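You operate a simulated robot arm through the tools that you are given. There is no shell and no other tool. Be economical: measure what you need, move in short steps, check, and stop when the job is done.

Carry out the task below with a simulated two-armed robot. There is one attempt and no reset: what you move stays moved.

## Task
Take the cap off the ink bottle on the top of the steel bench and lay it down there.

The check looks at the end state, three seconds after you hand in, the way a careful person would. Anything else that was tipped, shoved, dropped, spilled or broken makes it a failure. Lids that push on must go on centred and level and be pressed home; caps that screw on are set level and turned clockwise until they are tight.

## Robot
Two 7-joint arms with two-finger parallel grippers on one trunk, on a base that drives. Base frame: it is fixed to the floor where the robot stands at the start and does not move with it; the origin is under the middle of the robot, x ahead of it, y to its left, z up. Lengths are in m, angles in degrees, forces in N, time in s.
The left shoulder is at the start at [0.05, 0.158, 1.008], the right one opposite. With the tool pointing down near the work surface each hand reaches from about 0.22 to 0.66 m from the robot's upright axis, wherever it stands, measured 20 degrees to its own side. Payload 3.91 kg a hand.
Tool frame (each hand has its own): the origin (TCP) lies between the finger pads and is the grasp point; the fingertips stand 0.03 m ahead of it; z points along the fingers, y is the line along which they close. The gripper opens to 0.11 m. The fingers are 0.02 m wide and 0.01 m thick; the gripper's body (0.048 by 0.112 m) begins 0.055 m behind the TCP.
Orientation is that of the tool frame in the base frame, as a unit quaternion [x, y, z, w]. With the fingers straight down and closing along the base's y, the tool's x points along the base's -x, its y along +y and its z along -z.

## Interface
- The arms move only by the tool drive_tool. It takes "left_rows", "right_rows" or both (then of equal length, played together; a hand with none holds still); each is a list that holds one entry, the list of rows, each a list of 7 numbers: the turn, a rotation vector about the tool's x, y, z in rad, then the shift along the tool's x, y, z in m, then the closure in counts, from 0 (fully open) to 255 (shut). In form: [[[rx, ry, rz, tx, ty, tz, gripper], ...]]. A call has 1 to 12 rows; each row is the pose to reach, as a shift and turn from the pose commanded when the call began, along the tool's axes at that moment. A row lasts 0.2 s, in which the tool goes at most 0.05 m and 8.6 degrees; a call with a longer step from one row to the next is refused whole, and so is a gripper value outside its range. Where a pose cannot be reached the arm comes as near as it can. A force on the tool above 40 N (or 10 N above the force at the start of the call, whichever is more), or a blocked arm, ends the call early, and 0.2 s more pass. Each finger travels about 0.153 m/s and halts on what it meets, pressing with about 37 N; the grip force reading is that of the motor and also rises with nothing between the fingers. The clock runs only during rows and for 0.2 s after the last one: add rows that repeat a pose to give the fingers time. The reply holds the time, the measured pose of the TCP, the force on the tool along the base axes, the opening and the grip force, in the units named above and with some noise, with the torque about the TCP (base axes, N m) and any sound that the robot's microphone picked up.
- Cameras (640 x 400 px; columns grow to the right, rows downward): "scene" is now at [0.1314, 0.0239, 1.1663]; the picture's right is [0.29, -0.96, 0.00], its down [-0.33, -0.10, -0.94] and it looks along [0.90, 0.27, -0.35] (base axes); focal length 248 px, centre (320, 200). "left" rides on the left gripper at [0.073, -0.017, -0.103] in its tool frame; the picture's right is [0.23, 0.97, 0.00], its down [-0.76, 0.18, -0.62] and it looks along [-0.61, 0.14, 0.78] (tool axes); focal length 222 px, centre (320, 200). "right" rides on the right gripper at [0.073, 0.017, -0.103] in its tool frame; the picture's right is [-0.23, 0.97, 0.00], its down [-0.76, -0.18, -0.62] and it looks along [-0.61, -0.14, 0.78] (tool axes); focal length 222 px, centre (320, 200).
- grab_frame(camera): a new picture of that camera. The clock stands still meanwhile.
- lift_body(by): slides the trunk up (or, below 0, down) by that many m; the arms and the scene camera ride with it, the base frame stays. It gives what a move gives, with no picture.
- steer(legs): drives the robot by 1 to 6 legs, each [ahead, turn to the left] in m and degrees, along the robot's own axes; the way and the turn of a leg run together, so that a leg with both is an arc; at most 1.5 m and 180 degrees a leg. The arms and the cameras ride along, it lands a little off, and it stops where it bumps. It gives what a move gives.
- pan_tilt(pan, tilt): turns the head with the scene camera to pan (to the left, within 80 degrees either way) and tilt (down, from -29 to 69), counted from straight ahead of the robot. It gives what a move gives.
- point_at(camera, pixels): for up to 12 pixels [column, row] of the newest picture of that camera ("zoom" is the newest enlarged one), the place [x, y, z] in the base frame of the surface seen there, good to about 0.002 m. The clock stands still meanwhile.
- zoom(camera, box): a new picture of the part [left, top, right, bottom] of that camera's present view, enlarged. The clock stands still meanwhile.
- hand_in(): hands the job in; it is judged then, once.

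Keep the steps short. Do not move on a guess: measure, check each grasp and each placing, and mend mistakes. In all there are 80 turns and 70 pictures (those below and enlarged ones count). Leave the grippers open and the arms clear of the work at the hand-in unless told otherwise, and finish with a single line.

The tools are called after "Request:" by a JSON object that holds its "name" and its "arguments". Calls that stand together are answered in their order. drive_tool: Moves the arms, as the interface text tells. Its arguments: {"type":"object","properties":{"left_rows":{"type":"array","items":{"type":"array","items":{"type":"array","items":{"type":"number"}}}},"right_rows":{"type":"array","items":{"type":"array","items":{"type":"array","items":{"type":"number"}}}}},"required":[]} The other tools are called the same way: lift_body (by) slides the trunk up or down; steer (legs) drives the base; pan_tilt (pan, tilt) turns the head that bears the scene camera; grab_frame (camera) takes a picture; point_at (camera, pixels) gives the place of the surface under pixels of a picture; zoom (camera, box) takes an enlarged picture of a part of a camera's view; hand_in () hands the job in.

At the start:

```text
time: 0.0
left_tcp_pos: [0.3506, 0.314, 1.0941]
left_orientation: [-0.001, 1.0, 0.0, 0.0]
left_wrist_force: [-0.3, -0.2, 0.0]
left_wrist_torque: [-0.01, 0.01, -0.04]
left_gripper_width: 0.1099
left_grip_force: 0.1
right_tcp_pos: [0.4409, -0.0506, 1.099]
right_orientation: [0.001, 1.0, 0.0, 0.0]
right_wrist_force: [0.1, 0.8, 0.5]
right_wrist_torque: [-0.04, 0.01, 0.01]
right_gripper_width: 0.11
right_grip_force: 0.0
trunk travel left (down, up): [-0.25, 0.232]
robot x, y, heading: [0.0002, 0.0015, 0.2]
head pan, tilt: [16.8, 20.3]
```

scene: 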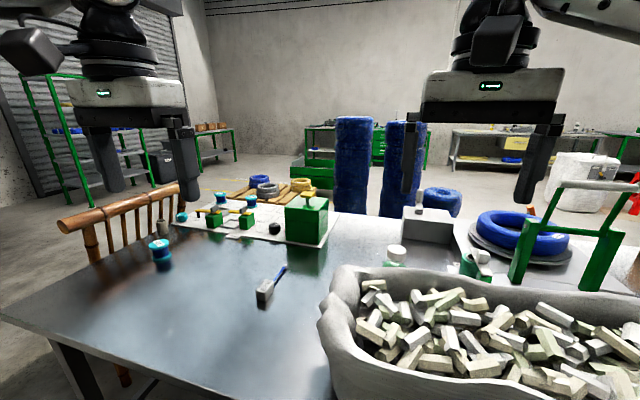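
right: 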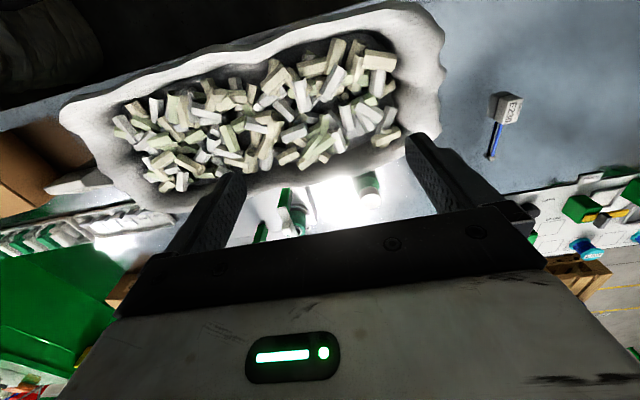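
left: 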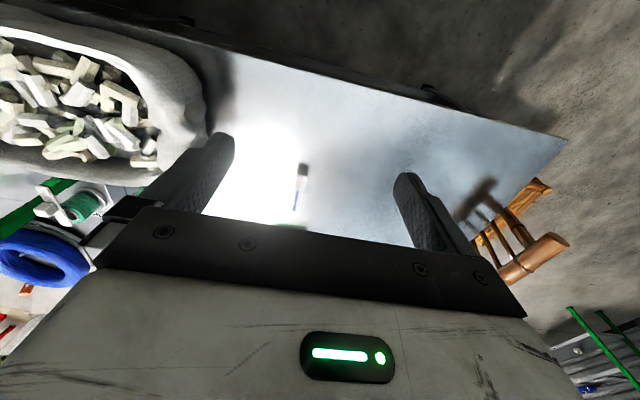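

I see several small objects on the bench: a blue-lidded jar at (160,250), a white-capped item at (396,255), and others. I'll enlarge both areas to find the ink bottle.

Request:
{"name": "zoom", "arguments": {"camera": "scene", "box": [120, 170, 340, 308]}}

Request:
{"name": "zoom", "arguments": {"camera": "scene", "box": [360, 190, 520, 290]}}

```text
2.90 times, centred on (230, 239) of scene
```

zoom: 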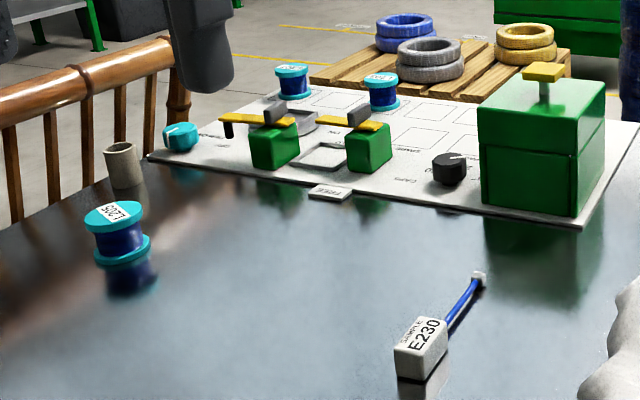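

```text
4.00 times, centred on (440, 240) of scene
```

zoom: 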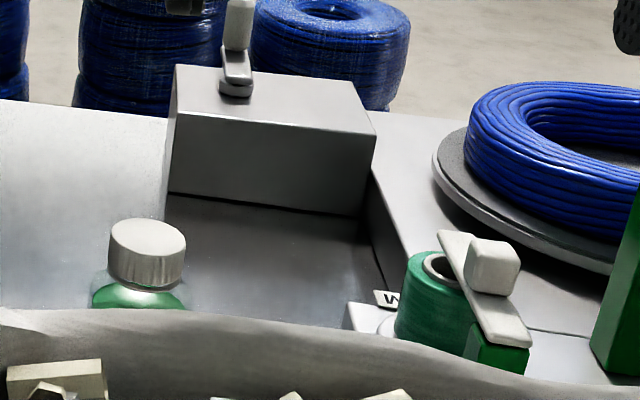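

The bottle with a ribbed white cap and green ink is at zoom (147,260), behind the tub. I'll measure it and its surroundings.

Request:
{"name": "point_at", "arguments": {"camera": "zoom", "pixels": [[147, 232], [147, 265], [112, 240], [184, 245], [140, 300], [100, 300], [60, 270], [230, 250], [280, 190], [150, 322], [270, 90], [420, 290]]}}

Request:
{"name": "zoom", "arguments": {"camera": "right", "box": [240, 100, 480, 250]}}

```text
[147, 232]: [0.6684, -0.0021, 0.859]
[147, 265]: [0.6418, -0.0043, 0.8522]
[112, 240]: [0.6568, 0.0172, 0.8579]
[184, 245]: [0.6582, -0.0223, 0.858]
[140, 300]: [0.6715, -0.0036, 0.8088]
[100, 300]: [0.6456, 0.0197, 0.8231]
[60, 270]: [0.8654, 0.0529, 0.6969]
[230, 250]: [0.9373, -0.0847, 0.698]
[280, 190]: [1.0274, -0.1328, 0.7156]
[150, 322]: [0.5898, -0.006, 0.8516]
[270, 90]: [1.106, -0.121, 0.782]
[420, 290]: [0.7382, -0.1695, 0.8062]
```

```text
2.67 times, centred on (360, 175) of right
```

zoom: 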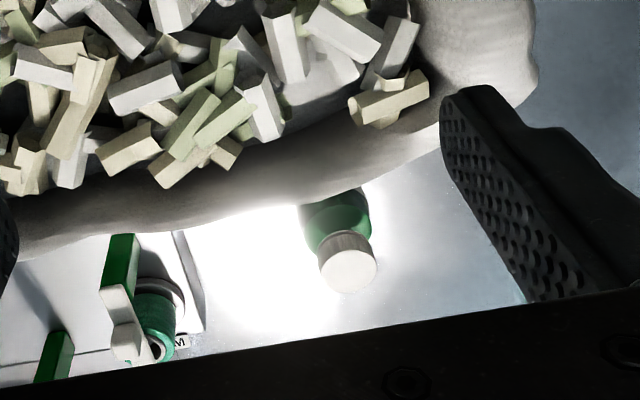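

The bottle's cap top is at about (0.661, -0.003, 0.859), the bench is at z≈0.697, and the tub rim is just in front of it. I'll raise the trunk and tilt the head to see the gap between bottle and tub, and the bench's front edge.

Request:
{"name": "lift_body", "arguments": {"by": 0.2}}

Request:
{"name": "pan_tilt", "arguments": {"pan": 5, "tilt": 50}}

Request:
{"name": "grab_frame", "arguments": {"camera": "scene"}}

```text
time: 2.2
left_tcp_pos: [0.351, 0.315, 1.2928]
left_orientation: [-0.001, 1.0, 0.0, 0.0]
left_wrist_force: [0.4, 0.2, 0.2]
left_wrist_torque: [0.0, 0.03, 0.0]
left_gripper_width: 0.1096
left_grip_force: 0.0
right_tcp_pos: [0.4405, -0.0518, 1.2992]
right_orientation: [0.001, 1.0, 0.0, 0.0]
right_wrist_force: [0.1, -0.5, 0.3]
right_wrist_torque: [-0.01, 0.0, 0.03]
right_gripper_width: 0.1098
right_grip_force: 0.0
trunk travel left (down, up): [-0.45, 0.032]
robot x, y, heading: [-0.0005, 0.0008, -0.1]
head pan, tilt: [16.8, 20.3]
```

```text
time: 3.1
left_tcp_pos: [0.3522, 0.3134, 1.2931]
left_orientation: [0.0, 1.0, 0.0, 0.001]
left_wrist_force: [-0.9, 0.0, 0.1]
left_wrist_torque: [0.05, -0.02, 0.01]
left_gripper_width: 0.1101
left_grip_force: 0.0
right_tcp_pos: [0.4408, -0.0518, 1.299]
right_orientation: [0.001, 1.0, 0.0, 0.0]
right_wrist_force: [0.5, 0.1, 0.4]
right_wrist_torque: [-0.01, -0.01, 0.0]
right_gripper_width: 0.1098
right_grip_force: 0.1
trunk travel left (down, up): [-0.45, 0.032]
robot x, y, heading: [-0.0005, 0.0012, 0.1]
head pan, tilt: [5.0, 50.0]
```

```text
63 pictures are left
```

scene: 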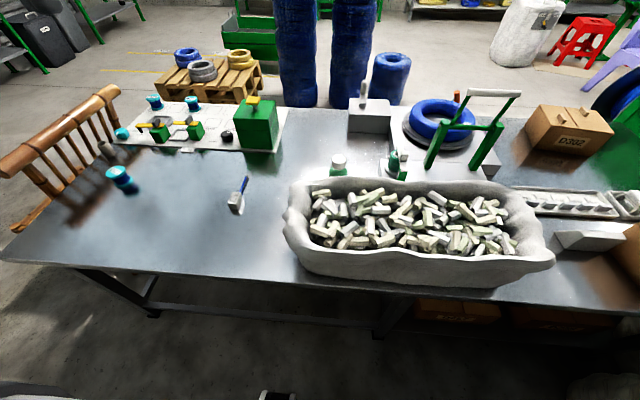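

Now the bottle is visible at (338,167) behind the tub. I'll zoom in there and measure the bench edges.

Request:
{"name": "point_at", "arguments": {"camera": "scene", "pixels": [[230, 275], [420, 292], [5, 258], [285, 215], [300, 275], [420, 280], [237, 200], [120, 178], [240, 230], [180, 200]]}}

Request:
{"name": "zoom", "arguments": {"camera": "scene", "box": [270, 130, 430, 230]}}

```text
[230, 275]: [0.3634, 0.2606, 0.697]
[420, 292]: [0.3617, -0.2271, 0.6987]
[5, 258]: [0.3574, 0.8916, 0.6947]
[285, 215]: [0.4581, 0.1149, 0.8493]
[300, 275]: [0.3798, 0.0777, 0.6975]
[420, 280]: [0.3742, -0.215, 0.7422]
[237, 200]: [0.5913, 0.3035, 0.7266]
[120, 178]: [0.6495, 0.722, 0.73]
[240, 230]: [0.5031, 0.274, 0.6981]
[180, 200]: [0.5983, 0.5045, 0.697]
```

```text
4.00 times, centred on (350, 180) of scene
```

zoom: 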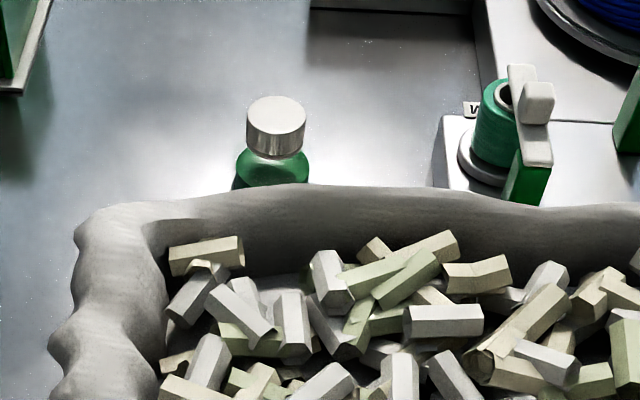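

Request:
{"name": "point_at", "arguments": {"camera": "zoom", "pixels": [[276, 108], [248, 112], [304, 112], [276, 98], [276, 128], [276, 150], [270, 170], [236, 172], [308, 172], [270, 188], [270, 215], [130, 208]]}}

```text
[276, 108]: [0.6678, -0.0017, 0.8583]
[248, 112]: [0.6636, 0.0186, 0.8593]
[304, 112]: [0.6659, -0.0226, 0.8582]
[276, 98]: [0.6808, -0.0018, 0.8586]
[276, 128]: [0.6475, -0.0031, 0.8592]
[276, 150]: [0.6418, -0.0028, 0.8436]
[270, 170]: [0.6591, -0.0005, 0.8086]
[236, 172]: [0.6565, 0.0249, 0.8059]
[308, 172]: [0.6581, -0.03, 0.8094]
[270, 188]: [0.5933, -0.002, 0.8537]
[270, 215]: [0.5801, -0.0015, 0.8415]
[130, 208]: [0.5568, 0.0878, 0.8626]
```

The cap is centred near (0.662, -0.002) with radius ≈0.021 and its top at 0.859. The bottle is near the reach limit, so I want to know how close the base is to the bench. I'll look straight down.

Request:
{"name": "pan_tilt", "arguments": {"pan": 0, "tilt": 69}}

Request:
{"name": "grab_frame", "arguments": {"camera": "scene"}}

```text
time: 3.9
left_tcp_pos: [0.3507, 0.3138, 1.2953]
left_orientation: [-0.002, 1.0, 0.0, 0.0]
left_wrist_force: [0.2, 0.2, -0.4]
left_wrist_torque: [0.02, 0.01, 0.01]
left_gripper_width: 0.1101
left_grip_force: 0.1
right_tcp_pos: [0.4409, -0.0515, 1.2996]
right_orientation: [0.001, 1.0, 0.0, 0.0]
right_wrist_force: [-0.1, 0.5, 0.6]
right_wrist_torque: [0.01, -0.02, 0.02]
right_gripper_width: 0.1099
right_grip_force: 0.0
trunk travel left (down, up): [-0.45, 0.032]
robot x, y, heading: [0.0, -0.0038, 0.2]
head pan, tilt: [0.0, 68.8]
```

```text
61 pictures are left
```

scene: 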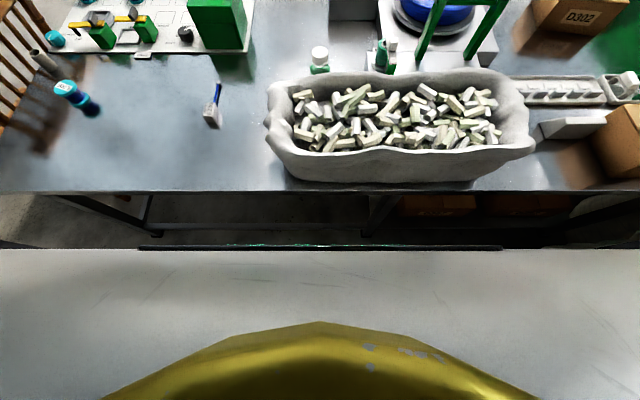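

Request:
{"name": "point_at", "arguments": {"camera": "scene", "pixels": [[320, 252], [140, 246], [500, 248], [320, 270], [320, 235], [320, 193], [320, 330], [150, 230], [370, 225]]}}

```text
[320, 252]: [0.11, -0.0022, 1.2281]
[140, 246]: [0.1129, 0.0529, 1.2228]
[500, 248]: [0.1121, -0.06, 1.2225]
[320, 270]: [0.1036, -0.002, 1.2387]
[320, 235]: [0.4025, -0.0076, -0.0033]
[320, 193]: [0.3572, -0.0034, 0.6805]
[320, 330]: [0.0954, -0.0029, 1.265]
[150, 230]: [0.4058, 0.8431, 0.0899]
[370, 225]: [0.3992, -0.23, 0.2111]
```

The floor was visible right up to x≈0.25 in the earlier view, so the base ends before that, and the bench edge is at 0.357. Driving 0.08 m ahead is safe and brings the bottle into reach. The arms are high, at z≈1.29.

Request:
{"name": "steer", "arguments": {"legs": [[0.08, 0]]}}

```text
time: 5.0
left_tcp_pos: [0.4317, 0.313, 1.2937]
left_orientation: [0.0, 1.0, 0.0, 0.0]
left_wrist_force: [0.0, 0.6, -0.2]
left_wrist_torque: [-0.02, 0.05, -0.01]
left_gripper_width: 0.1099
left_grip_force: 0.1
right_tcp_pos: [0.5208, -0.0517, 1.2998]
right_orientation: [0.001, 1.0, 0.0, 0.0]
right_wrist_force: [-0.5, -0.1, 0.6]
right_wrist_torque: [0.0, 0.0, 0.0]
right_gripper_width: 0.1097
right_grip_force: 0.0
trunk travel left (down, up): [-0.45, 0.032]
robot x, y, heading: [0.0836, -0.0001, -0.3]
head pan, tilt: [0.0, 68.8]
```

Base moved 0.083 m. Next I'll look at the bottle again from here.

Request:
{"name": "pan_tilt", "arguments": {"pan": 0, "tilt": 50}}

Request:
{"name": "zoom", "arguments": {"camera": "scene", "box": [220, 110, 380, 210]}}

Request:
{"name": "grab_frame", "arguments": {"camera": "right"}}

```text
time: 5.8
left_tcp_pos: [0.4321, 0.3125, 1.2933]
left_orientation: [0.0, 1.0, 0.0, 0.0]
left_wrist_force: [0.5, 0.3, -0.2]
left_wrist_torque: [0.02, 0.02, 0.02]
left_gripper_width: 0.1099
left_grip_force: 0.0
right_tcp_pos: [0.5205, -0.0521, 1.3004]
right_orientation: [0.001, 1.0, 0.0, -0.001]
right_wrist_force: [-0.5, -0.4, 0.1]
right_wrist_torque: [-0.01, 0.01, -0.02]
right_gripper_width: 0.11
right_grip_force: 0.1
trunk travel left (down, up): [-0.45, 0.032]
robot x, y, heading: [0.0806, -0.002, -0.0]
head pan, tilt: [0.0, 50.0]
```

```text
4.00 times, centred on (300, 160) of scene
```

zoom: 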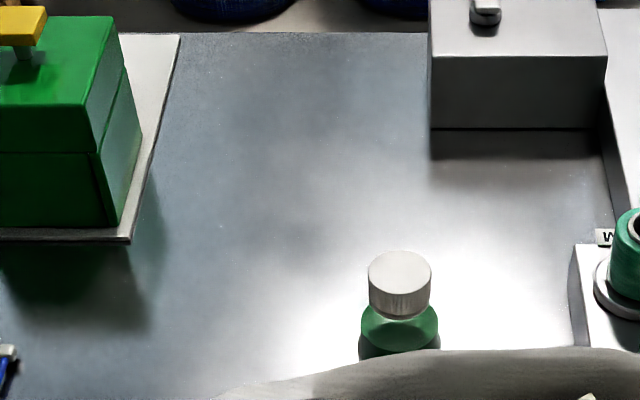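

```text
59 pictures are left
```

right: 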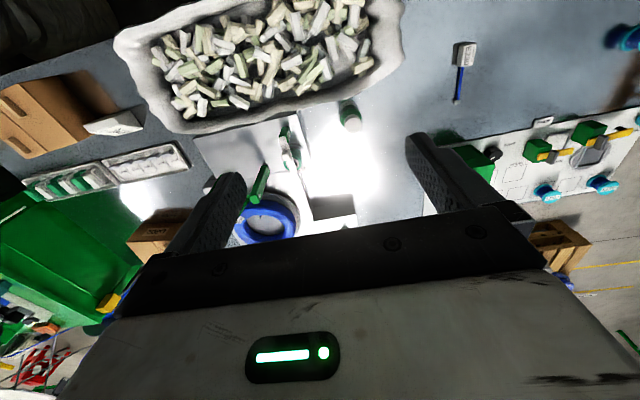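

The bottle stands free behind and to the left. I want a side view of the bottle and tub gap, so I'll lower the left hand on the left side and turn it so that its camera faces the bottle (it stays over empty bench).

Request:
{"name": "drive_tool", "arguments": {"left_rows": [[[0, 0, 0.143, -0.01, 0, 0.023, 0], [0, 0, 0.286, -0.02, 0, 0.046, 0], [0, 0, 0.429, -0.03, 0, 0.07, 0], [0, 0, 0.572, -0.04, 0, 0.093, 0], [0, 0, 0.715, -0.05, 0, 0.116, 0], [0, 0, 0.858, -0.06, 0, 0.14, 0], [0, 0, 1.0, -0.07, 0, 0.163, 0], [0, 0, 1.143, -0.08, 0, 0.186, 0], [0, 0, 1.286, -0.09, 0, 0.21, 0], [0, 0, 1.43, -0.1, 0, 0.233, 0], [0, 0, 1.57, -0.11, 0, 0.256, 0]]]}}

Request:
{"name": "grab_frame", "arguments": {"camera": "left"}}

```text
time: 8.2
left_tcp_pos: [0.5429, 0.3135, 1.0388]
left_orientation: [0.708, 0.707, 0.0, 0.0]
left_wrist_force: [0.3, 0.0, -0.2]
left_wrist_torque: [-0.01, 0.04, -0.01]
left_gripper_width: 0.1099
left_grip_force: 0.1
right_tcp_pos: [0.5219, -0.052, 1.299]
right_orientation: [0.001, 1.0, 0.0, -0.001]
right_wrist_force: [0.0, -1.4, -0.7]
right_wrist_torque: [0.01, 0.02, 0.02]
right_gripper_width: 0.1102
right_grip_force: 0.1
trunk travel left (down, up): [-0.45, 0.032]
robot x, y, heading: [0.0809, -0.0005, 0.1]
head pan, tilt: [0.0, 50.0]
```

```text
58 pictures are left
```

left: 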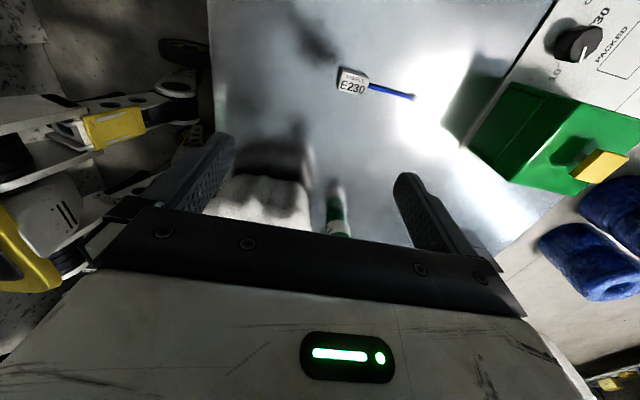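

The bottle is only partly visible at (335,210). I'll tilt the left hand toward it by about 30° to see its side.

Request:
{"name": "drive_tool", "arguments": {"left_rows": [[[0, -0.14, 0, 0, 0.02, 0.03, 0], [0, -0.28, 0, 0, 0.04, 0.06, 0], [0, -0.42, 0, 0, 0.06, 0.09, 0], [0, -0.55, 0, 0, 0.08, 0.12, 0]]]}}

Request:
{"name": "grab_frame", "arguments": {"camera": "left"}}

```text
time: 9.2
left_tcp_pos: [0.579, 0.3092, 0.9572]
left_orientation: [0.681, 0.681, -0.19, 0.193]
left_wrist_force: [-0.5, 0.3, 0.2]
left_wrist_torque: [0.0, -0.01, -0.01]
left_gripper_width: 0.11
left_grip_force: 0.1
left hand out of reach, approached as far as the arm can: row 3, 4
right_tcp_pos: [0.5201, -0.0508, 1.2992]
right_orientation: [0.0, 1.0, 0.0, 0.0]
right_wrist_force: [0.1, -0.2, 0.7]
right_wrist_torque: [-0.02, -0.01, 0.0]
right_gripper_width: 0.1098
right_grip_force: 0.0
trunk travel left (down, up): [-0.45, 0.032]
robot x, y, heading: [0.079, 0.0004, 0.2]
head pan, tilt: [0.0, 50.0]
```

```text
57 pictures are left
```

left: 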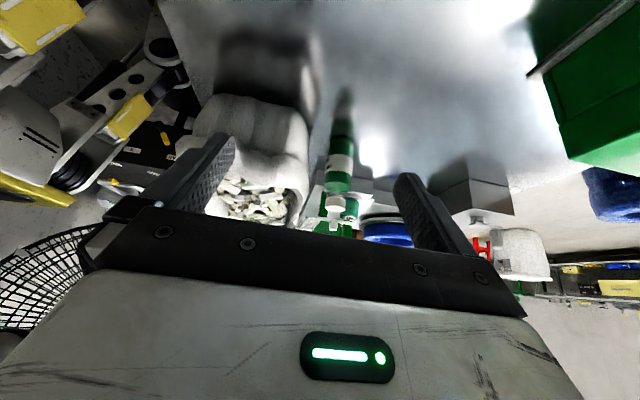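

The bottle and tub are visible side-on at (340,170). I'll zoom in and measure.

Request:
{"name": "zoom", "arguments": {"camera": "left", "box": [220, 100, 420, 225]}}

Request:
{"name": "point_at", "arguments": {"camera": "zoom", "pixels": [[385, 120], [345, 120], [425, 125], [380, 190], [345, 190], [430, 190], [375, 290], [270, 150], [280, 200], [270, 100], [365, 335], [330, 280]]}}

```text
3.20 times, centred on (320, 162) of left
```

zoom: 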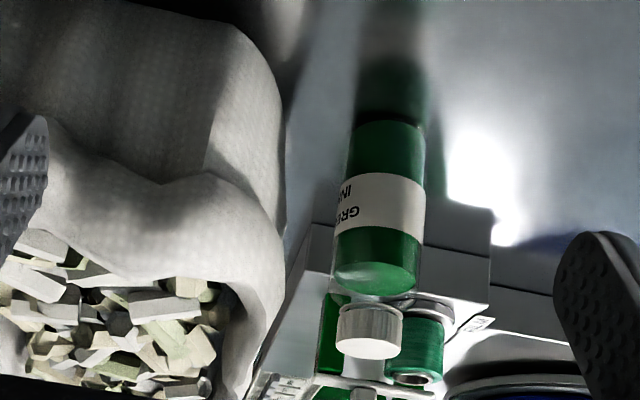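

```text
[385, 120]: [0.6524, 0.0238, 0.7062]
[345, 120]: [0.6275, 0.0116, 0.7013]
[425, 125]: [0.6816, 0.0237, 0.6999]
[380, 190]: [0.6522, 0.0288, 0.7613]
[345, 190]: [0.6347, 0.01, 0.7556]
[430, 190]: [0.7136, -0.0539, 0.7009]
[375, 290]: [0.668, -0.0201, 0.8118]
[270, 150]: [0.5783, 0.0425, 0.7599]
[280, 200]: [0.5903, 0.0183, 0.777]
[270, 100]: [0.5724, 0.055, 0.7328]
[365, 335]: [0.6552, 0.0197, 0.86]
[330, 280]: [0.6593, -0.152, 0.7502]
```

The bottle body has radius ≈0.031 centred near x=0.6615, and the tub's back is at x≈0.59–0.60. The label reads "GREEN INK". I'll check the cap's lower edge, then bring the right hand above it, turned 46° clockwise to leave a long counter-clockwise stroke.

Request:
{"name": "point_at", "arguments": {"camera": "zoom", "pixels": [[368, 306], [368, 314], [368, 325], [340, 325], [400, 325], [350, 345], [385, 345]]}}

Request:
{"name": "drive_tool", "arguments": {"right_rows": [[[0, 0, 0.1, -0.018, 0.006, 0.038, 0], [0, 0, 0.2, -0.036, 0.012, 0.075, 0], [0, 0, 0.3, -0.054, 0.018, 0.112, 0], [0, 0, 0.4, -0.072, 0.024, 0.15, 0], [0, 0, 0.5, -0.09, 0.031, 0.187, 0], [0, 0, 0.6, -0.107, 0.037, 0.225, 0], [0, 0, 0.7, -0.124, 0.043, 0.262, 0], [0, 0, 0.8, -0.141, 0.049, 0.3, 0], [0, 0, 0.8, -0.141, 0.049, 0.3, 0]]]}}

Request:
{"name": "grab_frame", "arguments": {"camera": "right"}}

Request:
{"name": "grab_frame", "arguments": {"camera": "left"}}

```text
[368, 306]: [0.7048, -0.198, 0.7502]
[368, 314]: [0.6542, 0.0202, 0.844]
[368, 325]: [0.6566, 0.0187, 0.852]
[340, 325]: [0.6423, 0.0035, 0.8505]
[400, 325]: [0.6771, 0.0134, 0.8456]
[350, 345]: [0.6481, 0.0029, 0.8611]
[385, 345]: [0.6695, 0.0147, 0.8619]
```

```text
time: 11.2
left_tcp_pos: [0.5792, 0.3083, 0.9576]
left_orientation: [0.679, 0.682, -0.191, 0.193]
left_wrist_force: [0.4, -0.1, 0.5]
left_wrist_torque: [0.0, 0.0, 0.01]
left_gripper_width: 0.1103
left_grip_force: 0.1
right_tcp_pos: [0.6625, -0.0029, 1.0]
right_orientation: [0.392, 0.92, 0.001, 0.001]
right_wrist_force: [0.1, 0.6, -0.1]
right_wrist_torque: [0.04, 0.0, -0.01]
right_gripper_width: 0.1101
right_grip_force: 0.0
trunk travel left (down, up): [-0.45, 0.032]
robot x, y, heading: [0.0798, 0.0001, -0.1]
head pan, tilt: [0.0, 50.0]
```

```text
55 pictures are left
```

right: 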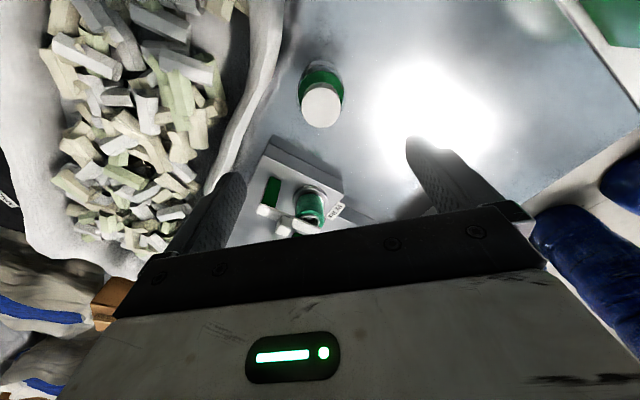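

```text
54 pictures are left
```

left: 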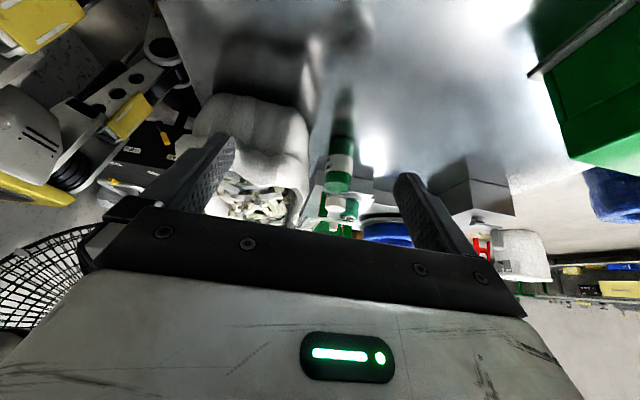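

The cap top is at right-view (322,106), and its side runs from about z 0.840 to 0.860. I'll refine its centre from this view.

Request:
{"name": "zoom", "arguments": {"camera": "right", "box": [272, 55, 372, 135]}}

```text
5.00 times, centred on (322, 95) of right
```

zoom: 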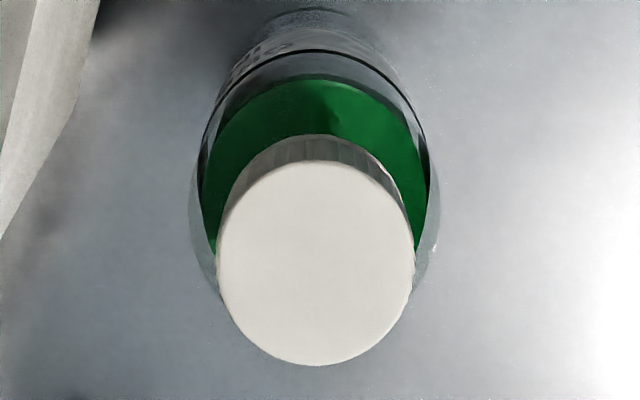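

Request:
{"name": "point_at", "arguments": {"camera": "zoom", "pixels": [[222, 262], [408, 262], [315, 165], [315, 361], [315, 262], [250, 195], [380, 330], [380, 195], [250, 330]]}}

```text
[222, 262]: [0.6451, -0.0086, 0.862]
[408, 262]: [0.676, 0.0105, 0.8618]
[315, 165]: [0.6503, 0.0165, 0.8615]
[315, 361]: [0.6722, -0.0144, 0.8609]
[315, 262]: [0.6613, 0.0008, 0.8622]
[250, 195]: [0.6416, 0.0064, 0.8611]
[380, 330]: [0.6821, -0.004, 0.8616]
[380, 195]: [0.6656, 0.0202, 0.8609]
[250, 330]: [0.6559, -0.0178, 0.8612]
```

The cap centre is ≈(0.6615, 0.0), top 0.861. I'll narrow the gripper to ~0.07 and descend so that the fingertips reach z≈0.839, leaving the fingers open for now.

Request:
{"name": "drive_tool", "arguments": {"right_rows": [[[0, 0, 0, 0.001, 0.001, 0.03, 90], [0, 0, 0, 0.0026, 0.0016, 0.06, 90], [0, 0, 0, 0.0026, 0.0016, 0.09, 90], [0, 0, 0, 0.0026, 0.0016, 0.11, 90], [0, 0, 0, 0.0026, 0.0016, 0.131, 90], [0, 0, 0, 0.0026, 0.0016, 0.131, 90]]]}}

Request:
{"name": "zoom", "arguments": {"camera": "left", "box": [220, 100, 420, 225]}}

Request:
{"name": "grab_frame", "arguments": {"camera": "right"}}

```text
time: 12.6
left_tcp_pos: [0.5788, 0.307, 0.956]
left_orientation: [0.68, 0.681, -0.191, 0.192]
left_wrist_force: [-0.6, 0.7, 0.9]
left_wrist_torque: [-0.01, -0.01, -0.04]
left_gripper_width: 0.1101
left_grip_force: 0.1
right_tcp_pos: [0.6535, -0.0023, 0.8707]
right_orientation: [0.39, 0.921, 0.001, 0.001]
right_wrist_force: [-0.5, -0.5, -0.1]
right_wrist_torque: [-0.01, 0.0, 0.0]
right_gripper_width: 0.071
right_grip_force: 0.0
right hand out of reach, approached as far as the arm can: row 5, 6
trunk travel left (down, up): [-0.45, 0.032]
robot x, y, heading: [0.0797, 0.0052, -0.2]
head pan, tilt: [0.0, 50.0]
```

```text
3.20 times, centred on (320, 162) of left
```

zoom: 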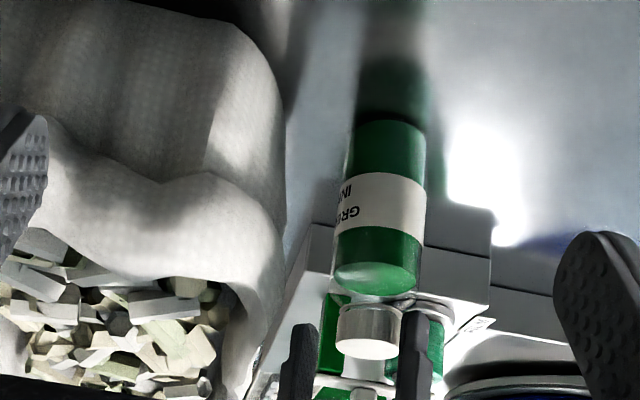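

```text
51 pictures are left
```

right: 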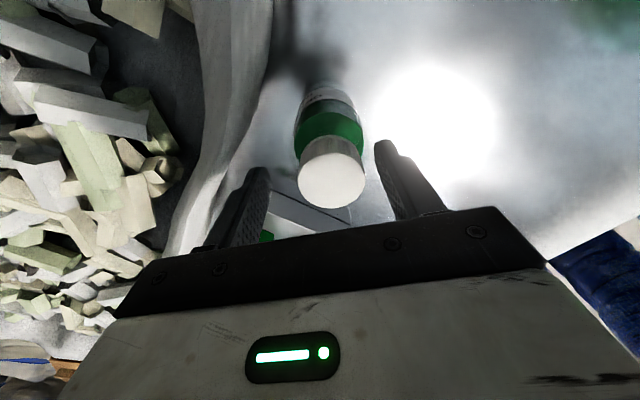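

The right hand stopped 8 mm short because the trunk is too high. I'll raise the right hand by 0.17 and then lower the trunk by 0.15, so that it ends just above the cap with more reach.

Request:
{"name": "drive_tool", "arguments": {"right_rows": [[[0, 0, 0, 0, 0, -0.04, 90], [0, 0, 0, 0, 0, -0.085, 90], [0, 0, 0, 0, 0, -0.13, 90], [0, 0, 0, 0, 0, -0.17, 90], [0, 0, 0, 0, 0, -0.19, 90]]], "left_rows": [[[0, 0, 0, 0.0, 0, -0.03, 0], [0, 0, 0, 0, 0, -0.06, 0], [0, 0, 0, 0, 0, -0.09, 0], [0, 0, 0, 0, 0, -0.12, 0], [0, 0, 0, 0, 0, -0.12, 0]]]}}

Request:
{"name": "lift_body", "arguments": {"by": -0.15}}

```text
time: 13.8
left_tcp_pos: [0.5791, 0.3708, 1.0586]
left_orientation: [0.68, 0.681, -0.191, 0.193]
left_wrist_force: [0.4, 0.3, 0.4]
left_wrist_torque: [-0.01, -0.02, 0.02]
left_gripper_width: 0.11
left_grip_force: 0.1
right_tcp_pos: [0.6538, -0.0008, 1.0616]
right_orientation: [0.391, 0.92, -0.001, 0.0]
right_wrist_force: [-0.1, -0.1, 0.5]
right_wrist_torque: [0.01, -0.01, 0.02]
right_gripper_width: 0.071
right_grip_force: 0.1
trunk travel left (down, up): [-0.45, 0.032]
robot x, y, heading: [0.0826, -0.0014, 0.3]
head pan, tilt: [0.0, 50.0]
```

```text
time: 15.6
left_tcp_pos: [0.5781, 0.3711, 0.9088]
left_orientation: [0.68, 0.681, -0.191, 0.192]
left_wrist_force: [0.2, 0.4, 0.0]
left_wrist_torque: [-0.01, 0.03, -0.02]
left_gripper_width: 0.1101
left_grip_force: 0.0
right_tcp_pos: [0.653, -0.0016, 0.9117]
right_orientation: [0.39, 0.921, 0.001, 0.0]
right_wrist_force: [-0.3, 0.5, 0.1]
right_wrist_torque: [-0.02, 0.0, 0.01]
right_gripper_width: 0.071
right_grip_force: 0.0
trunk travel left (down, up): [-0.3, 0.182]
robot x, y, heading: [0.0795, 0.0022, 0.2]
head pan, tilt: [0.0, 50.0]
```

Right TCP is at (0.653,-0.002,0.912), with tips above the cap. I'll shift to (0.6615, 0) and then descend to 0.869.

Request:
{"name": "drive_tool", "arguments": {"right_rows": [[[0, 0, 0, -0.0048, 0.0072, 0, 90], [0, 0, 0, -0.0048, 0.0072, 0.02, 90], [0, 0, 0, -0.0048, 0.0072, 0.0425, 90], [0, 0, 0, -0.0048, 0.0072, 0.0425, 90]]]}}

Request:
{"name": "grab_frame", "arguments": {"camera": "right"}}

Request:
{"name": "grab_frame", "arguments": {"camera": "left"}}

```text
time: 16.6
left_tcp_pos: [0.5798, 0.3703, 0.9082]
left_orientation: [0.68, 0.682, -0.191, 0.192]
left_wrist_force: [0.2, -0.1, -0.1]
left_wrist_torque: [0.02, 0.0, 0.02]
left_gripper_width: 0.1102
left_grip_force: 0.1
right_tcp_pos: [0.6624, 0.0, 0.8687]
right_orientation: [0.39, 0.921, 0.0, 0.0]
right_wrist_force: [-1.1, -0.9, -0.1]
right_wrist_torque: [-0.03, -0.01, -0.04]
right_gripper_width: 0.071
right_grip_force: 0.1
trunk travel left (down, up): [-0.3, 0.182]
robot x, y, heading: [0.0808, -0.003, -0.0]
head pan, tilt: [0.0, 50.0]
```

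```text
50 pictures are left
```

right: 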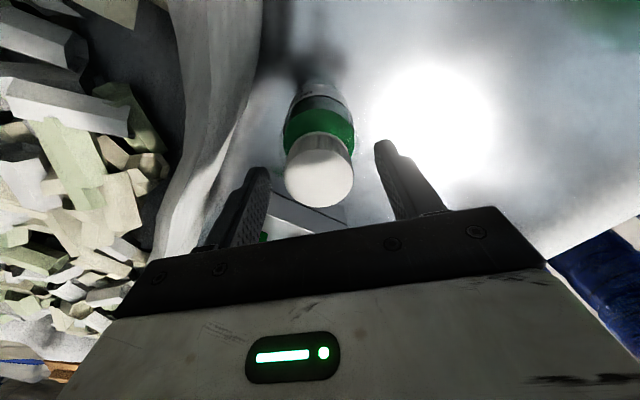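

```text
49 pictures are left
```

left: 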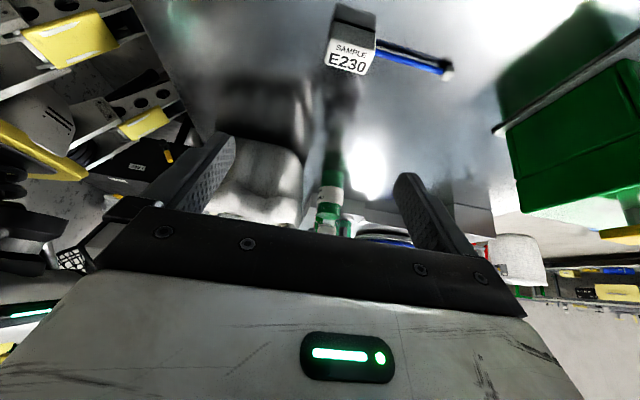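

The cap sits centred between the fingers (gap centre ≈324, cap ≈320). I'll close on it now.

Request:
{"name": "drive_tool", "arguments": {"right_rows": [[[0, 0, 0, 0, 0, 0, 120], [0, 0, 0, 0, 0, 0, 145], [0, 0, 0, 0, 0, 0, 170], [0, 0, 0, 0, 0, 0, 255], [0, 0, 0, 0, 0, 0, 255]]]}}

Request:
{"name": "zoom", "arguments": {"camera": "left", "box": [270, 130, 390, 240]}}

Request:
{"name": "zoom", "arguments": {"camera": "right", "box": [220, 60, 420, 220]}}

```text
time: 17.8
left_tcp_pos: [0.5779, 0.3704, 0.9084]
left_orientation: [0.68, 0.681, -0.192, 0.193]
left_wrist_force: [-0.7, -0.3, 0.2]
left_wrist_torque: [-0.01, 0.02, -0.02]
left_gripper_width: 0.1098
left_grip_force: 0.2
right_tcp_pos: [0.6618, -0.0012, 0.8696]
right_orientation: [0.39, 0.921, 0.001, 0.0]
right_wrist_force: [-0.4, -0.5, 0.1]
right_wrist_torque: [0.04, 0.05, -0.02]
right_gripper_width: 0.0396
right_grip_force: 36.4
trunk travel left (down, up): [-0.3, 0.182]
robot x, y, heading: [0.077, -0.0007, -0.1]
head pan, tilt: [0.0, 50.0]
```

```text
3.64 times, centred on (330, 185) of left
```

zoom: 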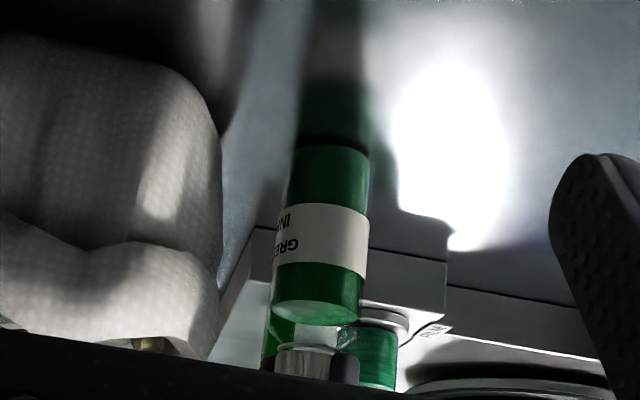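

```text
2.50 times, centred on (320, 140) of right
```

zoom: 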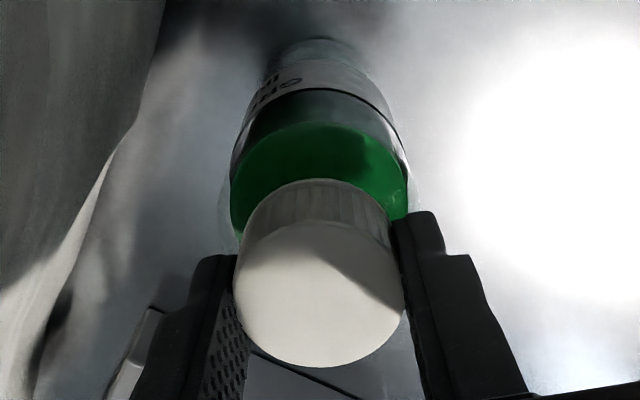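

Gripped at 0.0396 m with the label "GRE/IN" visible at the left view's bottle edge. I'll test a small 17° counter-clockwise turn with slight downward pressure and watch whether the label turns.

Request:
{"name": "drive_tool", "arguments": {"right_rows": [[[0, 0, 0, 0, 0, 0.002, 255], [0, 0, -0.1, 0, 0, 0.002, 255], [0, 0, -0.2, 0, 0, 0.002, 255], [0, 0, -0.3, 0, 0, 0.002, 255]]]}}

Request:
{"name": "zoom", "arguments": {"camera": "left", "box": [270, 130, 390, 240]}}

```text
time: 18.8
left_tcp_pos: [0.5778, 0.3706, 0.9093]
left_orientation: [0.68, 0.681, -0.191, 0.193]
left_wrist_force: [1.2, 0.4, 0.4]
left_wrist_torque: [-0.02, 0.0, 0.03]
left_gripper_width: 0.1098
left_grip_force: 0.0
right_tcp_pos: [0.6608, 0.0012, 0.8684]
right_orientation: [0.247, 0.969, 0.003, 0.002]
right_wrist_force: [0.9, 2.6, 11.7]
right_wrist_torque: [0.21, 0.07, -0.05]
right_gripper_width: 0.0398
right_grip_force: 37.3
trunk travel left (down, up): [-0.3, 0.182]
robot x, y, heading: [0.0836, 0.0031, 0.0]
head pan, tilt: [0.0, 50.0]
```

```text
3.64 times, centred on (330, 185) of left
```

zoom: 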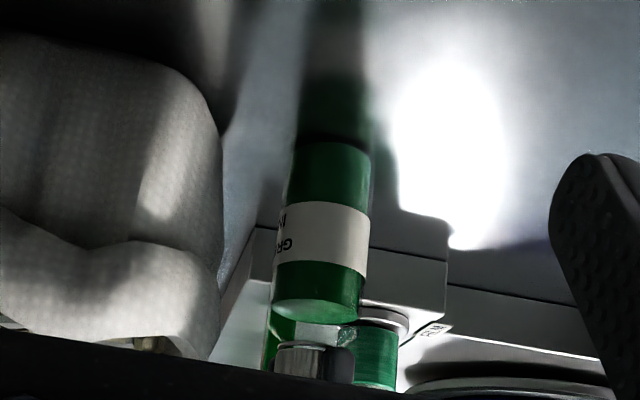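

The label turned with the cap ("GRE" became "GR"), so the bottle spins along and must be held by the left hand. I'll turn the right hand back and take off its pressure. Meanwhile I'll undo the left hand's tilt so that I can later bring it in from the left with its camera on top.

Request:
{"name": "drive_tool", "arguments": {"right_rows": [[[0, 0, 0.1, 0, 0, -0.001, 255], [0, 0, 0.2, 0, 0, -0.002, 255], [0, 0, 0.3, 0, 0, -0.002, 255], [0, 0, 0.3, 0, 0, -0.002, 255], [0, 0, 0.3, 0, 0, -0.002, 255]]], "left_rows": [[[0, 0.13, 0, 0, -0.02, 0, 60], [0, 0.26, 0, 0, -0.04, 0, 60], [0, 0.4, 0, 0, -0.06, 0, 60], [0, 0.55, 0, 0, -0.08, 0, 60], [0, 0.55, 0, 0, -0.08, 0, 60]]]}}

Request:
{"name": "drive_tool", "arguments": {"left_rows": [[[0, 0, -0.14, 0, 0, 0, 60], [0, 0, -0.28, 0, 0, 0, 60], [0, 0, -0.42, 0, 0, 0, 60], [0, 0, -0.56, 0, 0, 0, 60], [0, 0, -0.7, 0, 0, 0, 60], [0, 0, -0.84, 0, 0, 0, 60], [0, 0, -0.98, 0, 0, 0, 60], [0, 0, -1.12, 0, 0, 0, 60], [0, 0, -1.26, 0, 0, 0, 60], [0, 0, -1.4, 0, 0, 0, 60], [0, 0, -1.54, 0, 0, 0, 60]]]}}

Request:
{"name": "drive_tool", "arguments": {"left_rows": [[[0, 0, -0.14, 0, 0, 0, 60], [0, 0, -0.28, 0, 0, 0, 60], [0, 0, -0.42, 0, 0, 0, 60], [0, 0, -0.56, 0, 0, 0, 60], [0, 0, -0.7, 0, 0, 0, 60], [0, 0, -0.84, 0, 0, 0, 60], [0, 0, -0.98, 0, 0, 0, 60], [0, 0, -1.12, 0, 0, 0, 60], [0, 0, -1.26, 0, 0, 0, 60], [0, 0, -1.39, 0, 0, 0, 60]]]}}

```text
time: 20.0
left_tcp_pos: [0.4982, 0.3694, 0.9078]
left_orientation: [0.707, 0.707, 0.001, 0.001]
left_wrist_force: [0.1, -0.6, 0.8]
left_wrist_torque: [-0.01, 0.01, 0.03]
left_gripper_width: 0.084
left_grip_force: 0.1
right_tcp_pos: [0.663, 0.0001, 0.8688]
right_orientation: [0.39, 0.921, 0.001, 0.0]
right_wrist_force: [-1.2, -0.3, 1.6]
right_wrist_torque: [-0.1, 0.1, -0.02]
right_gripper_width: 0.0395
right_grip_force: 36.9
trunk travel left (down, up): [-0.3, 0.182]
robot x, y, heading: [0.081, -0.0001, 0.2]
head pan, tilt: [0.0, 50.0]
```

```text
time: 22.4
left_tcp_pos: [0.4982, 0.3698, 0.9081]
left_orientation: [0.014, 1.0, 0.0, 0.001]
left_wrist_force: [-0.1, 0.0, -0.1]
left_wrist_torque: [0.0, 0.0, 0.02]
left_gripper_width: 0.0842
left_grip_force: 0.1
right_tcp_pos: [0.6613, 0.0013, 0.8684]
right_orientation: [0.39, 0.921, 0.001, 0.0]
right_wrist_force: [-0.9, -1.1, 0.5]
right_wrist_torque: [-0.04, 0.05, -0.03]
right_gripper_width: 0.0394
right_grip_force: 36.9
trunk travel left (down, up): [-0.3, 0.182]
robot x, y, heading: [0.0811, -0.0042, -0.0]
head pan, tilt: [0.0, 50.0]
```

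```text
time: 24.6
left_tcp_pos: [0.498, 0.3715, 0.909]
left_orientation: [-0.63, 0.777, 0.0, 0.001]
left_wrist_force: [-0.3, -0.2, -0.1]
left_wrist_torque: [-0.02, 0.0, -0.02]
left_gripper_width: 0.0843
left_grip_force: 0.1
right_tcp_pos: [0.662, 0.0006, 0.8684]
right_orientation: [0.391, 0.921, 0.001, 0.0]
right_wrist_force: [-1.2, -1.2, 0.2]
right_wrist_torque: [-0.06, 0.03, 0.0]
right_gripper_width: 0.0398
right_grip_force: 36.6
trunk travel left (down, up): [-0.3, 0.182]
robot x, y, heading: [0.0815, 0.001, 0.1]
head pan, tilt: [0.0, 50.0]
```

The left hand now points down with its camera side toward the right. Before bringing it in, I'll take a scene view to measure the green box and tray near its path.

Request:
{"name": "grab_frame", "arguments": {"camera": "scene"}}

```text
45 pictures are left
```

scene: 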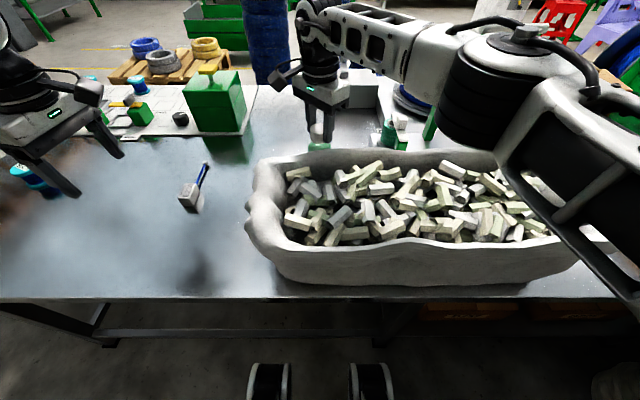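

Request:
{"name": "point_at", "arguments": {"camera": "scene", "pixels": [[212, 85], [245, 85], [190, 92], [212, 130], [243, 133], [185, 133], [150, 135], [208, 70], [252, 190], [262, 160], [300, 150], [320, 152]]}}

```text
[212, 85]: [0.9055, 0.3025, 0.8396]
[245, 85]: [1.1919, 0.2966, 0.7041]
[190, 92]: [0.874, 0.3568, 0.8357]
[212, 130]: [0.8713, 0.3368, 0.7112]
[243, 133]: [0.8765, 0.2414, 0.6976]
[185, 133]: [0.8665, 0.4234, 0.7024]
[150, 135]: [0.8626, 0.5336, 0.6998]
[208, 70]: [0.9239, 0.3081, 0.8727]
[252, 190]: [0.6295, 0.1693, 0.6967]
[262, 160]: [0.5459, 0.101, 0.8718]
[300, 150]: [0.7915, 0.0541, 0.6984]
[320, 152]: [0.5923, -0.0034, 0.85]
```

The green box is at x≥0.87, clear of the path. I'll pitch the left hand to 20° below horizontal and move it to a stand-off 0.22 m back from the bottle, at (0.705,0.207,0.827).

Request:
{"name": "drive_tool", "arguments": {"left_rows": [[[0, 0.1358, 0, 0.013, -0.026, 0.009, 60], [0, 0.2716, 0, 0.026, -0.053, 0.018, 60], [0, 0.4073, 0, 0.039, -0.079, 0.027, 60], [0, 0.5431, 0, 0.052, -0.105, 0.036, 60], [0, 0.6789, 0, 0.066, -0.132, 0.046, 60], [0, 0.8147, 0, 0.079, -0.158, 0.055, 60], [0, 0.9504, 0, 0.092, -0.184, 0.064, 60], [0, 1.0862, 0, 0.105, -0.211, 0.073, 60], [0, 1.222, 0, 0.118, -0.237, 0.082, 60], [0, 1.222, 0, 0.118, -0.237, 0.082, 60]]]}}

Request:
{"name": "grab_frame", "arguments": {"camera": "left"}}

Request:
{"name": "grab_frame", "arguments": {"camera": "scene"}}

```text
time: 26.8
left_tcp_pos: [0.4815, 0.2316, 0.9574]
left_orientation: [-0.537, 0.654, -0.342, -0.408]
left_wrist_force: [0.1, -0.3, 0.3]
left_wrist_torque: [-0.02, 0.0, 0.01]
left_gripper_width: 0.0843
left_grip_force: 0.0
left hand out of reach, approached as far as the arm can: row 5, 6, 7, 8, 9, 10
right_tcp_pos: [0.6613, -0.0007, 0.8688]
right_orientation: [0.39, 0.921, 0.001, 0.0]
right_wrist_force: [-1.5, -0.7, -0.5]
right_wrist_torque: [-0.02, 0.09, 0.03]
right_gripper_width: 0.0398
right_grip_force: 36.8
trunk travel left (down, up): [-0.3, 0.182]
robot x, y, heading: [0.077, 0.0001, -0.1]
head pan, tilt: [0.0, 50.0]
```

```text
44 pictures are left
```

left: 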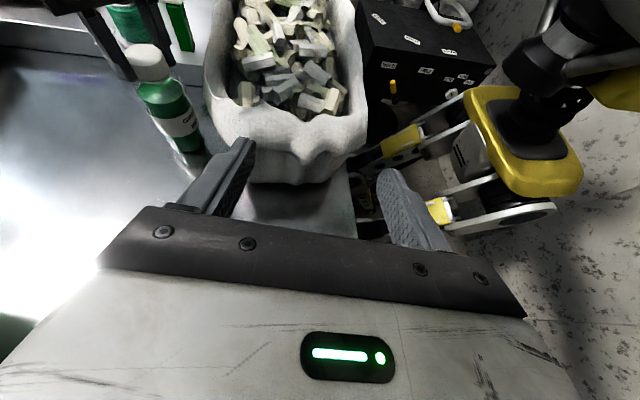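

```text
43 pictures are left
```

scene: 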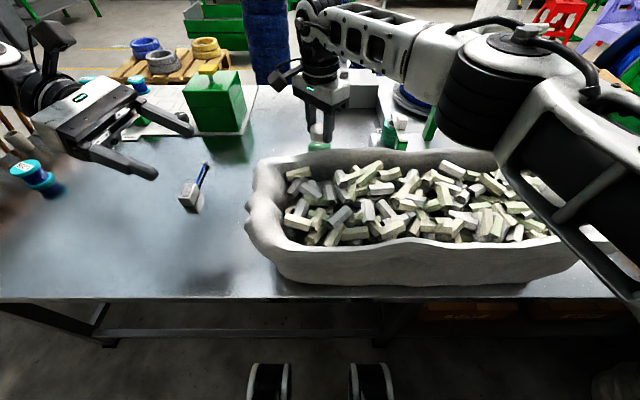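

The left arm can't reach that stand-off, but its camera now sees the label nicely at (175,125). First I'll try a firmer downward press (~30 N) while turning. That increases the bottle's friction on the bench and may hold it still.

Request:
{"name": "zoom", "arguments": {"camera": "left", "box": [80, 20, 240, 160]}}

Request:
{"name": "drive_tool", "arguments": {"right_rows": [[[0, 0, 0, 0, 0, 0.003, 255], [0, 0, 0, 0, 0, 0.005, 255], [0, 0, -0.06, 0, 0, 0.005, 255], [0, 0, -0.14, 0, 0, 0.005, 255], [0, 0, -0.22, 0, 0, 0.005, 255], [0, 0, -0.3, 0, 0, 0.005, 255]]]}}

Request:
{"name": "zoom", "arguments": {"camera": "left", "box": [80, 20, 240, 160]}}

```text
2.86 times, centred on (160, 90) of left
```

zoom: 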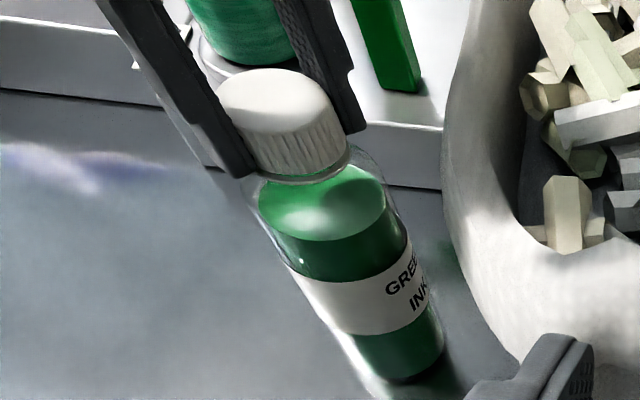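

```text
time: 28.2
left_tcp_pos: [0.4809, 0.2316, 0.9586]
left_orientation: [-0.537, 0.655, -0.342, -0.407]
left_wrist_force: [0.2, -0.7, -0.1]
left_wrist_torque: [-0.01, -0.01, -0.01]
left_gripper_width: 0.0842
left_grip_force: 0.1
right_tcp_pos: [0.6599, 0.0013, 0.8679]
right_orientation: [0.246, 0.969, 0.002, 0.003]
right_wrist_force: [-1.9, 4.7, 27.2]
right_wrist_torque: [0.36, 0.22, -0.09]
right_gripper_width: 0.0396
right_grip_force: 36.3
trunk travel left (down, up): [-0.3, 0.182]
robot x, y, heading: [0.0804, -0.0018, -0.1]
head pan, tilt: [0.0, 50.0]
```

```text
2.86 times, centred on (160, 90) of left
```

zoom: 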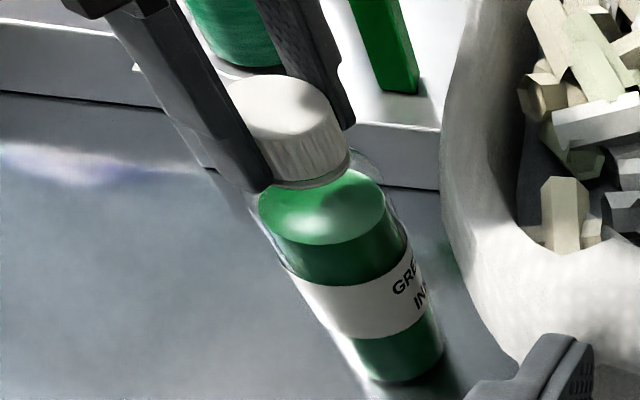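

The label moved less than the 17° turn this time (G from x=385 to 393), so it may be partly slipping. I'll continue another 23° with a bit more pressure and compare.

Request:
{"name": "drive_tool", "arguments": {"right_rows": [[[0, 0, 0, 0, 0, 0.001, 255], [0, 0, -0.1, 0, 0, 0.001, 255], [0, 0, -0.2, 0, 0, 0.001, 255], [0, 0, -0.3, 0, 0, 0.001, 255], [0, 0, -0.4, 0, 0, 0.001, 255]]]}}

Request:
{"name": "zoom", "arguments": {"camera": "left", "box": [80, 20, 240, 160]}}

```text
time: 29.4
left_tcp_pos: [0.4799, 0.2313, 0.96]
left_orientation: [-0.536, 0.655, -0.343, -0.407]
left_wrist_force: [-0.4, -0.6, 0.4]
left_wrist_torque: [0.01, 0.0, 0.0]
left_gripper_width: 0.0844
left_grip_force: 0.0
right_tcp_pos: [0.66, -0.0002, 0.868]
right_orientation: [0.05, 0.999, 0.0, 0.005]
right_wrist_force: [-3.9, -1.3, 30.6]
right_wrist_torque: [0.04, 0.27, -0.07]
right_gripper_width: 0.0395
right_grip_force: 36.6
trunk travel left (down, up): [-0.3, 0.182]
robot x, y, heading: [0.0808, -0.0021, 0.0]
head pan, tilt: [0.0, 50.0]
```

```text
2.86 times, centred on (160, 90) of left
```

zoom: 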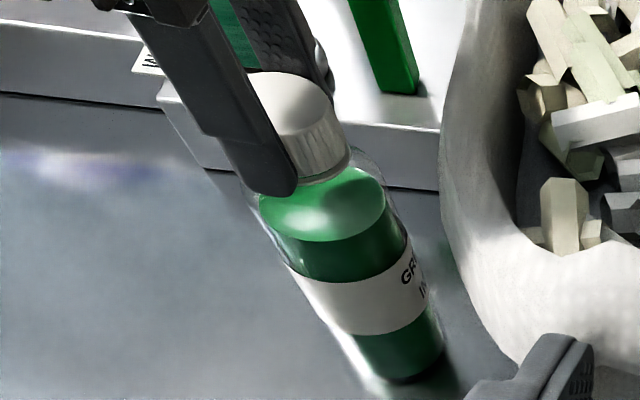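

The wrist turned 40° in total but the label only about 16°, so the cap may be loosening. I'll turn a further 46° under the same pressure.

Request:
{"name": "drive_tool", "arguments": {"right_rows": [[[0, 0, -0.1, 0, 0, 0, 255], [0, 0, -0.2, 0, 0, 0, 255], [0, 0, -0.3, 0, 0, 0, 255], [0, 0, -0.4, 0, 0, 0, 255], [0, 0, -0.5, 0, 0, 0, 255], [0, 0, -0.6, 0, 0, 0, 255], [0, 0, -0.7, 0, 0, 0, 255], [0, 0, -0.8, 0, 0, 0, 255]]]}}

Request:
{"name": "zoom", "arguments": {"camera": "left", "box": [80, 20, 240, 160]}}

```text
time: 31.2
left_tcp_pos: [0.4824, 0.2319, 0.9594]
left_orientation: [-0.536, 0.655, -0.342, -0.408]
left_wrist_force: [-0.4, -0.8, -0.4]
left_wrist_torque: [-0.01, -0.02, -0.02]
left_gripper_width: 0.0842
left_grip_force: 0.1
right_tcp_pos: [0.6551, -0.0022, 0.8673]
right_orientation: [-0.293, 0.956, -0.001, 0.008]
right_wrist_force: [7.0, 5.3, 34.8]
right_wrist_torque: [0.53, -0.66, 0.0]
right_gripper_width: 0.0395
right_grip_force: 36.9
right hand out of reach, approached as far as the arm can: row 7, 8
trunk travel left (down, up): [-0.3, 0.182]
robot x, y, heading: [0.0787, -0.0003, 0.2]
head pan, tilt: [0.0, 50.0]
```

```text
2.86 times, centred on (160, 90) of left
```

zoom: 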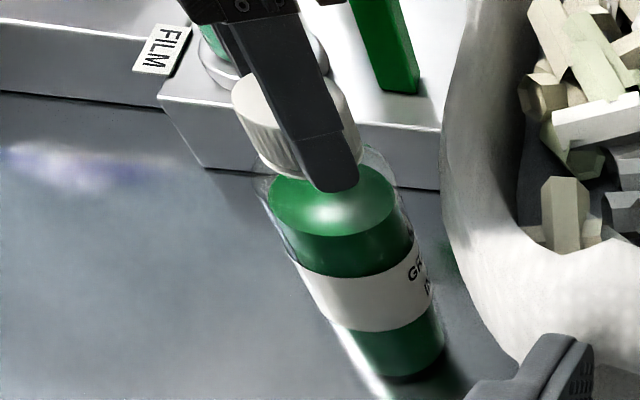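

The label barely moved this time while the wrist turned about 40°, so the cap is unscrewing. The last rows went out of reach and pulled the bottle slightly over, so I'll ease back 12° and release the pressure, to let it stand upright again.

Request:
{"name": "drive_tool", "arguments": {"right_rows": [[[0, 0, 0.1, 0, 0, -0.001, 255], [0, 0, 0.2, 0, 0, -0.003, 255], [0, 0, 0.2, 0, 0, -0.005, 255], [0, 0, 0.2, 0, 0, -0.005, 255]]]}}

Request:
{"name": "zoom", "arguments": {"camera": "left", "box": [80, 20, 240, 160]}}

```text
time: 32.2
left_tcp_pos: [0.4821, 0.2316, 0.9582]
left_orientation: [-0.536, 0.654, -0.342, -0.408]
left_wrist_force: [0.4, 0.5, 0.3]
left_wrist_torque: [0.01, 0.02, 0.04]
left_gripper_width: 0.0842
left_grip_force: 0.1
right_tcp_pos: [0.6553, -0.004, 0.8672]
right_orientation: [-0.194, 0.981, 0.0, 0.004]
right_wrist_force: [7.0, 4.4, 18.0]
right_wrist_torque: [0.56, -0.73, -0.03]
right_gripper_width: 0.0394
right_grip_force: 37.5
trunk travel left (down, up): [-0.3, 0.182]
robot x, y, heading: [0.0816, -0.0017, -0.2]
head pan, tilt: [0.0, 50.0]
```

```text
2.86 times, centred on (160, 90) of left
```

zoom: 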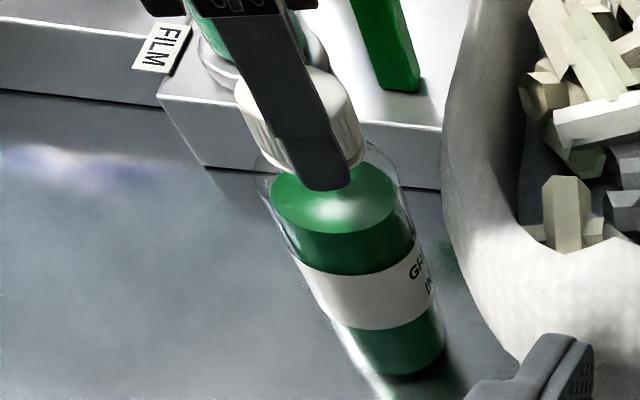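

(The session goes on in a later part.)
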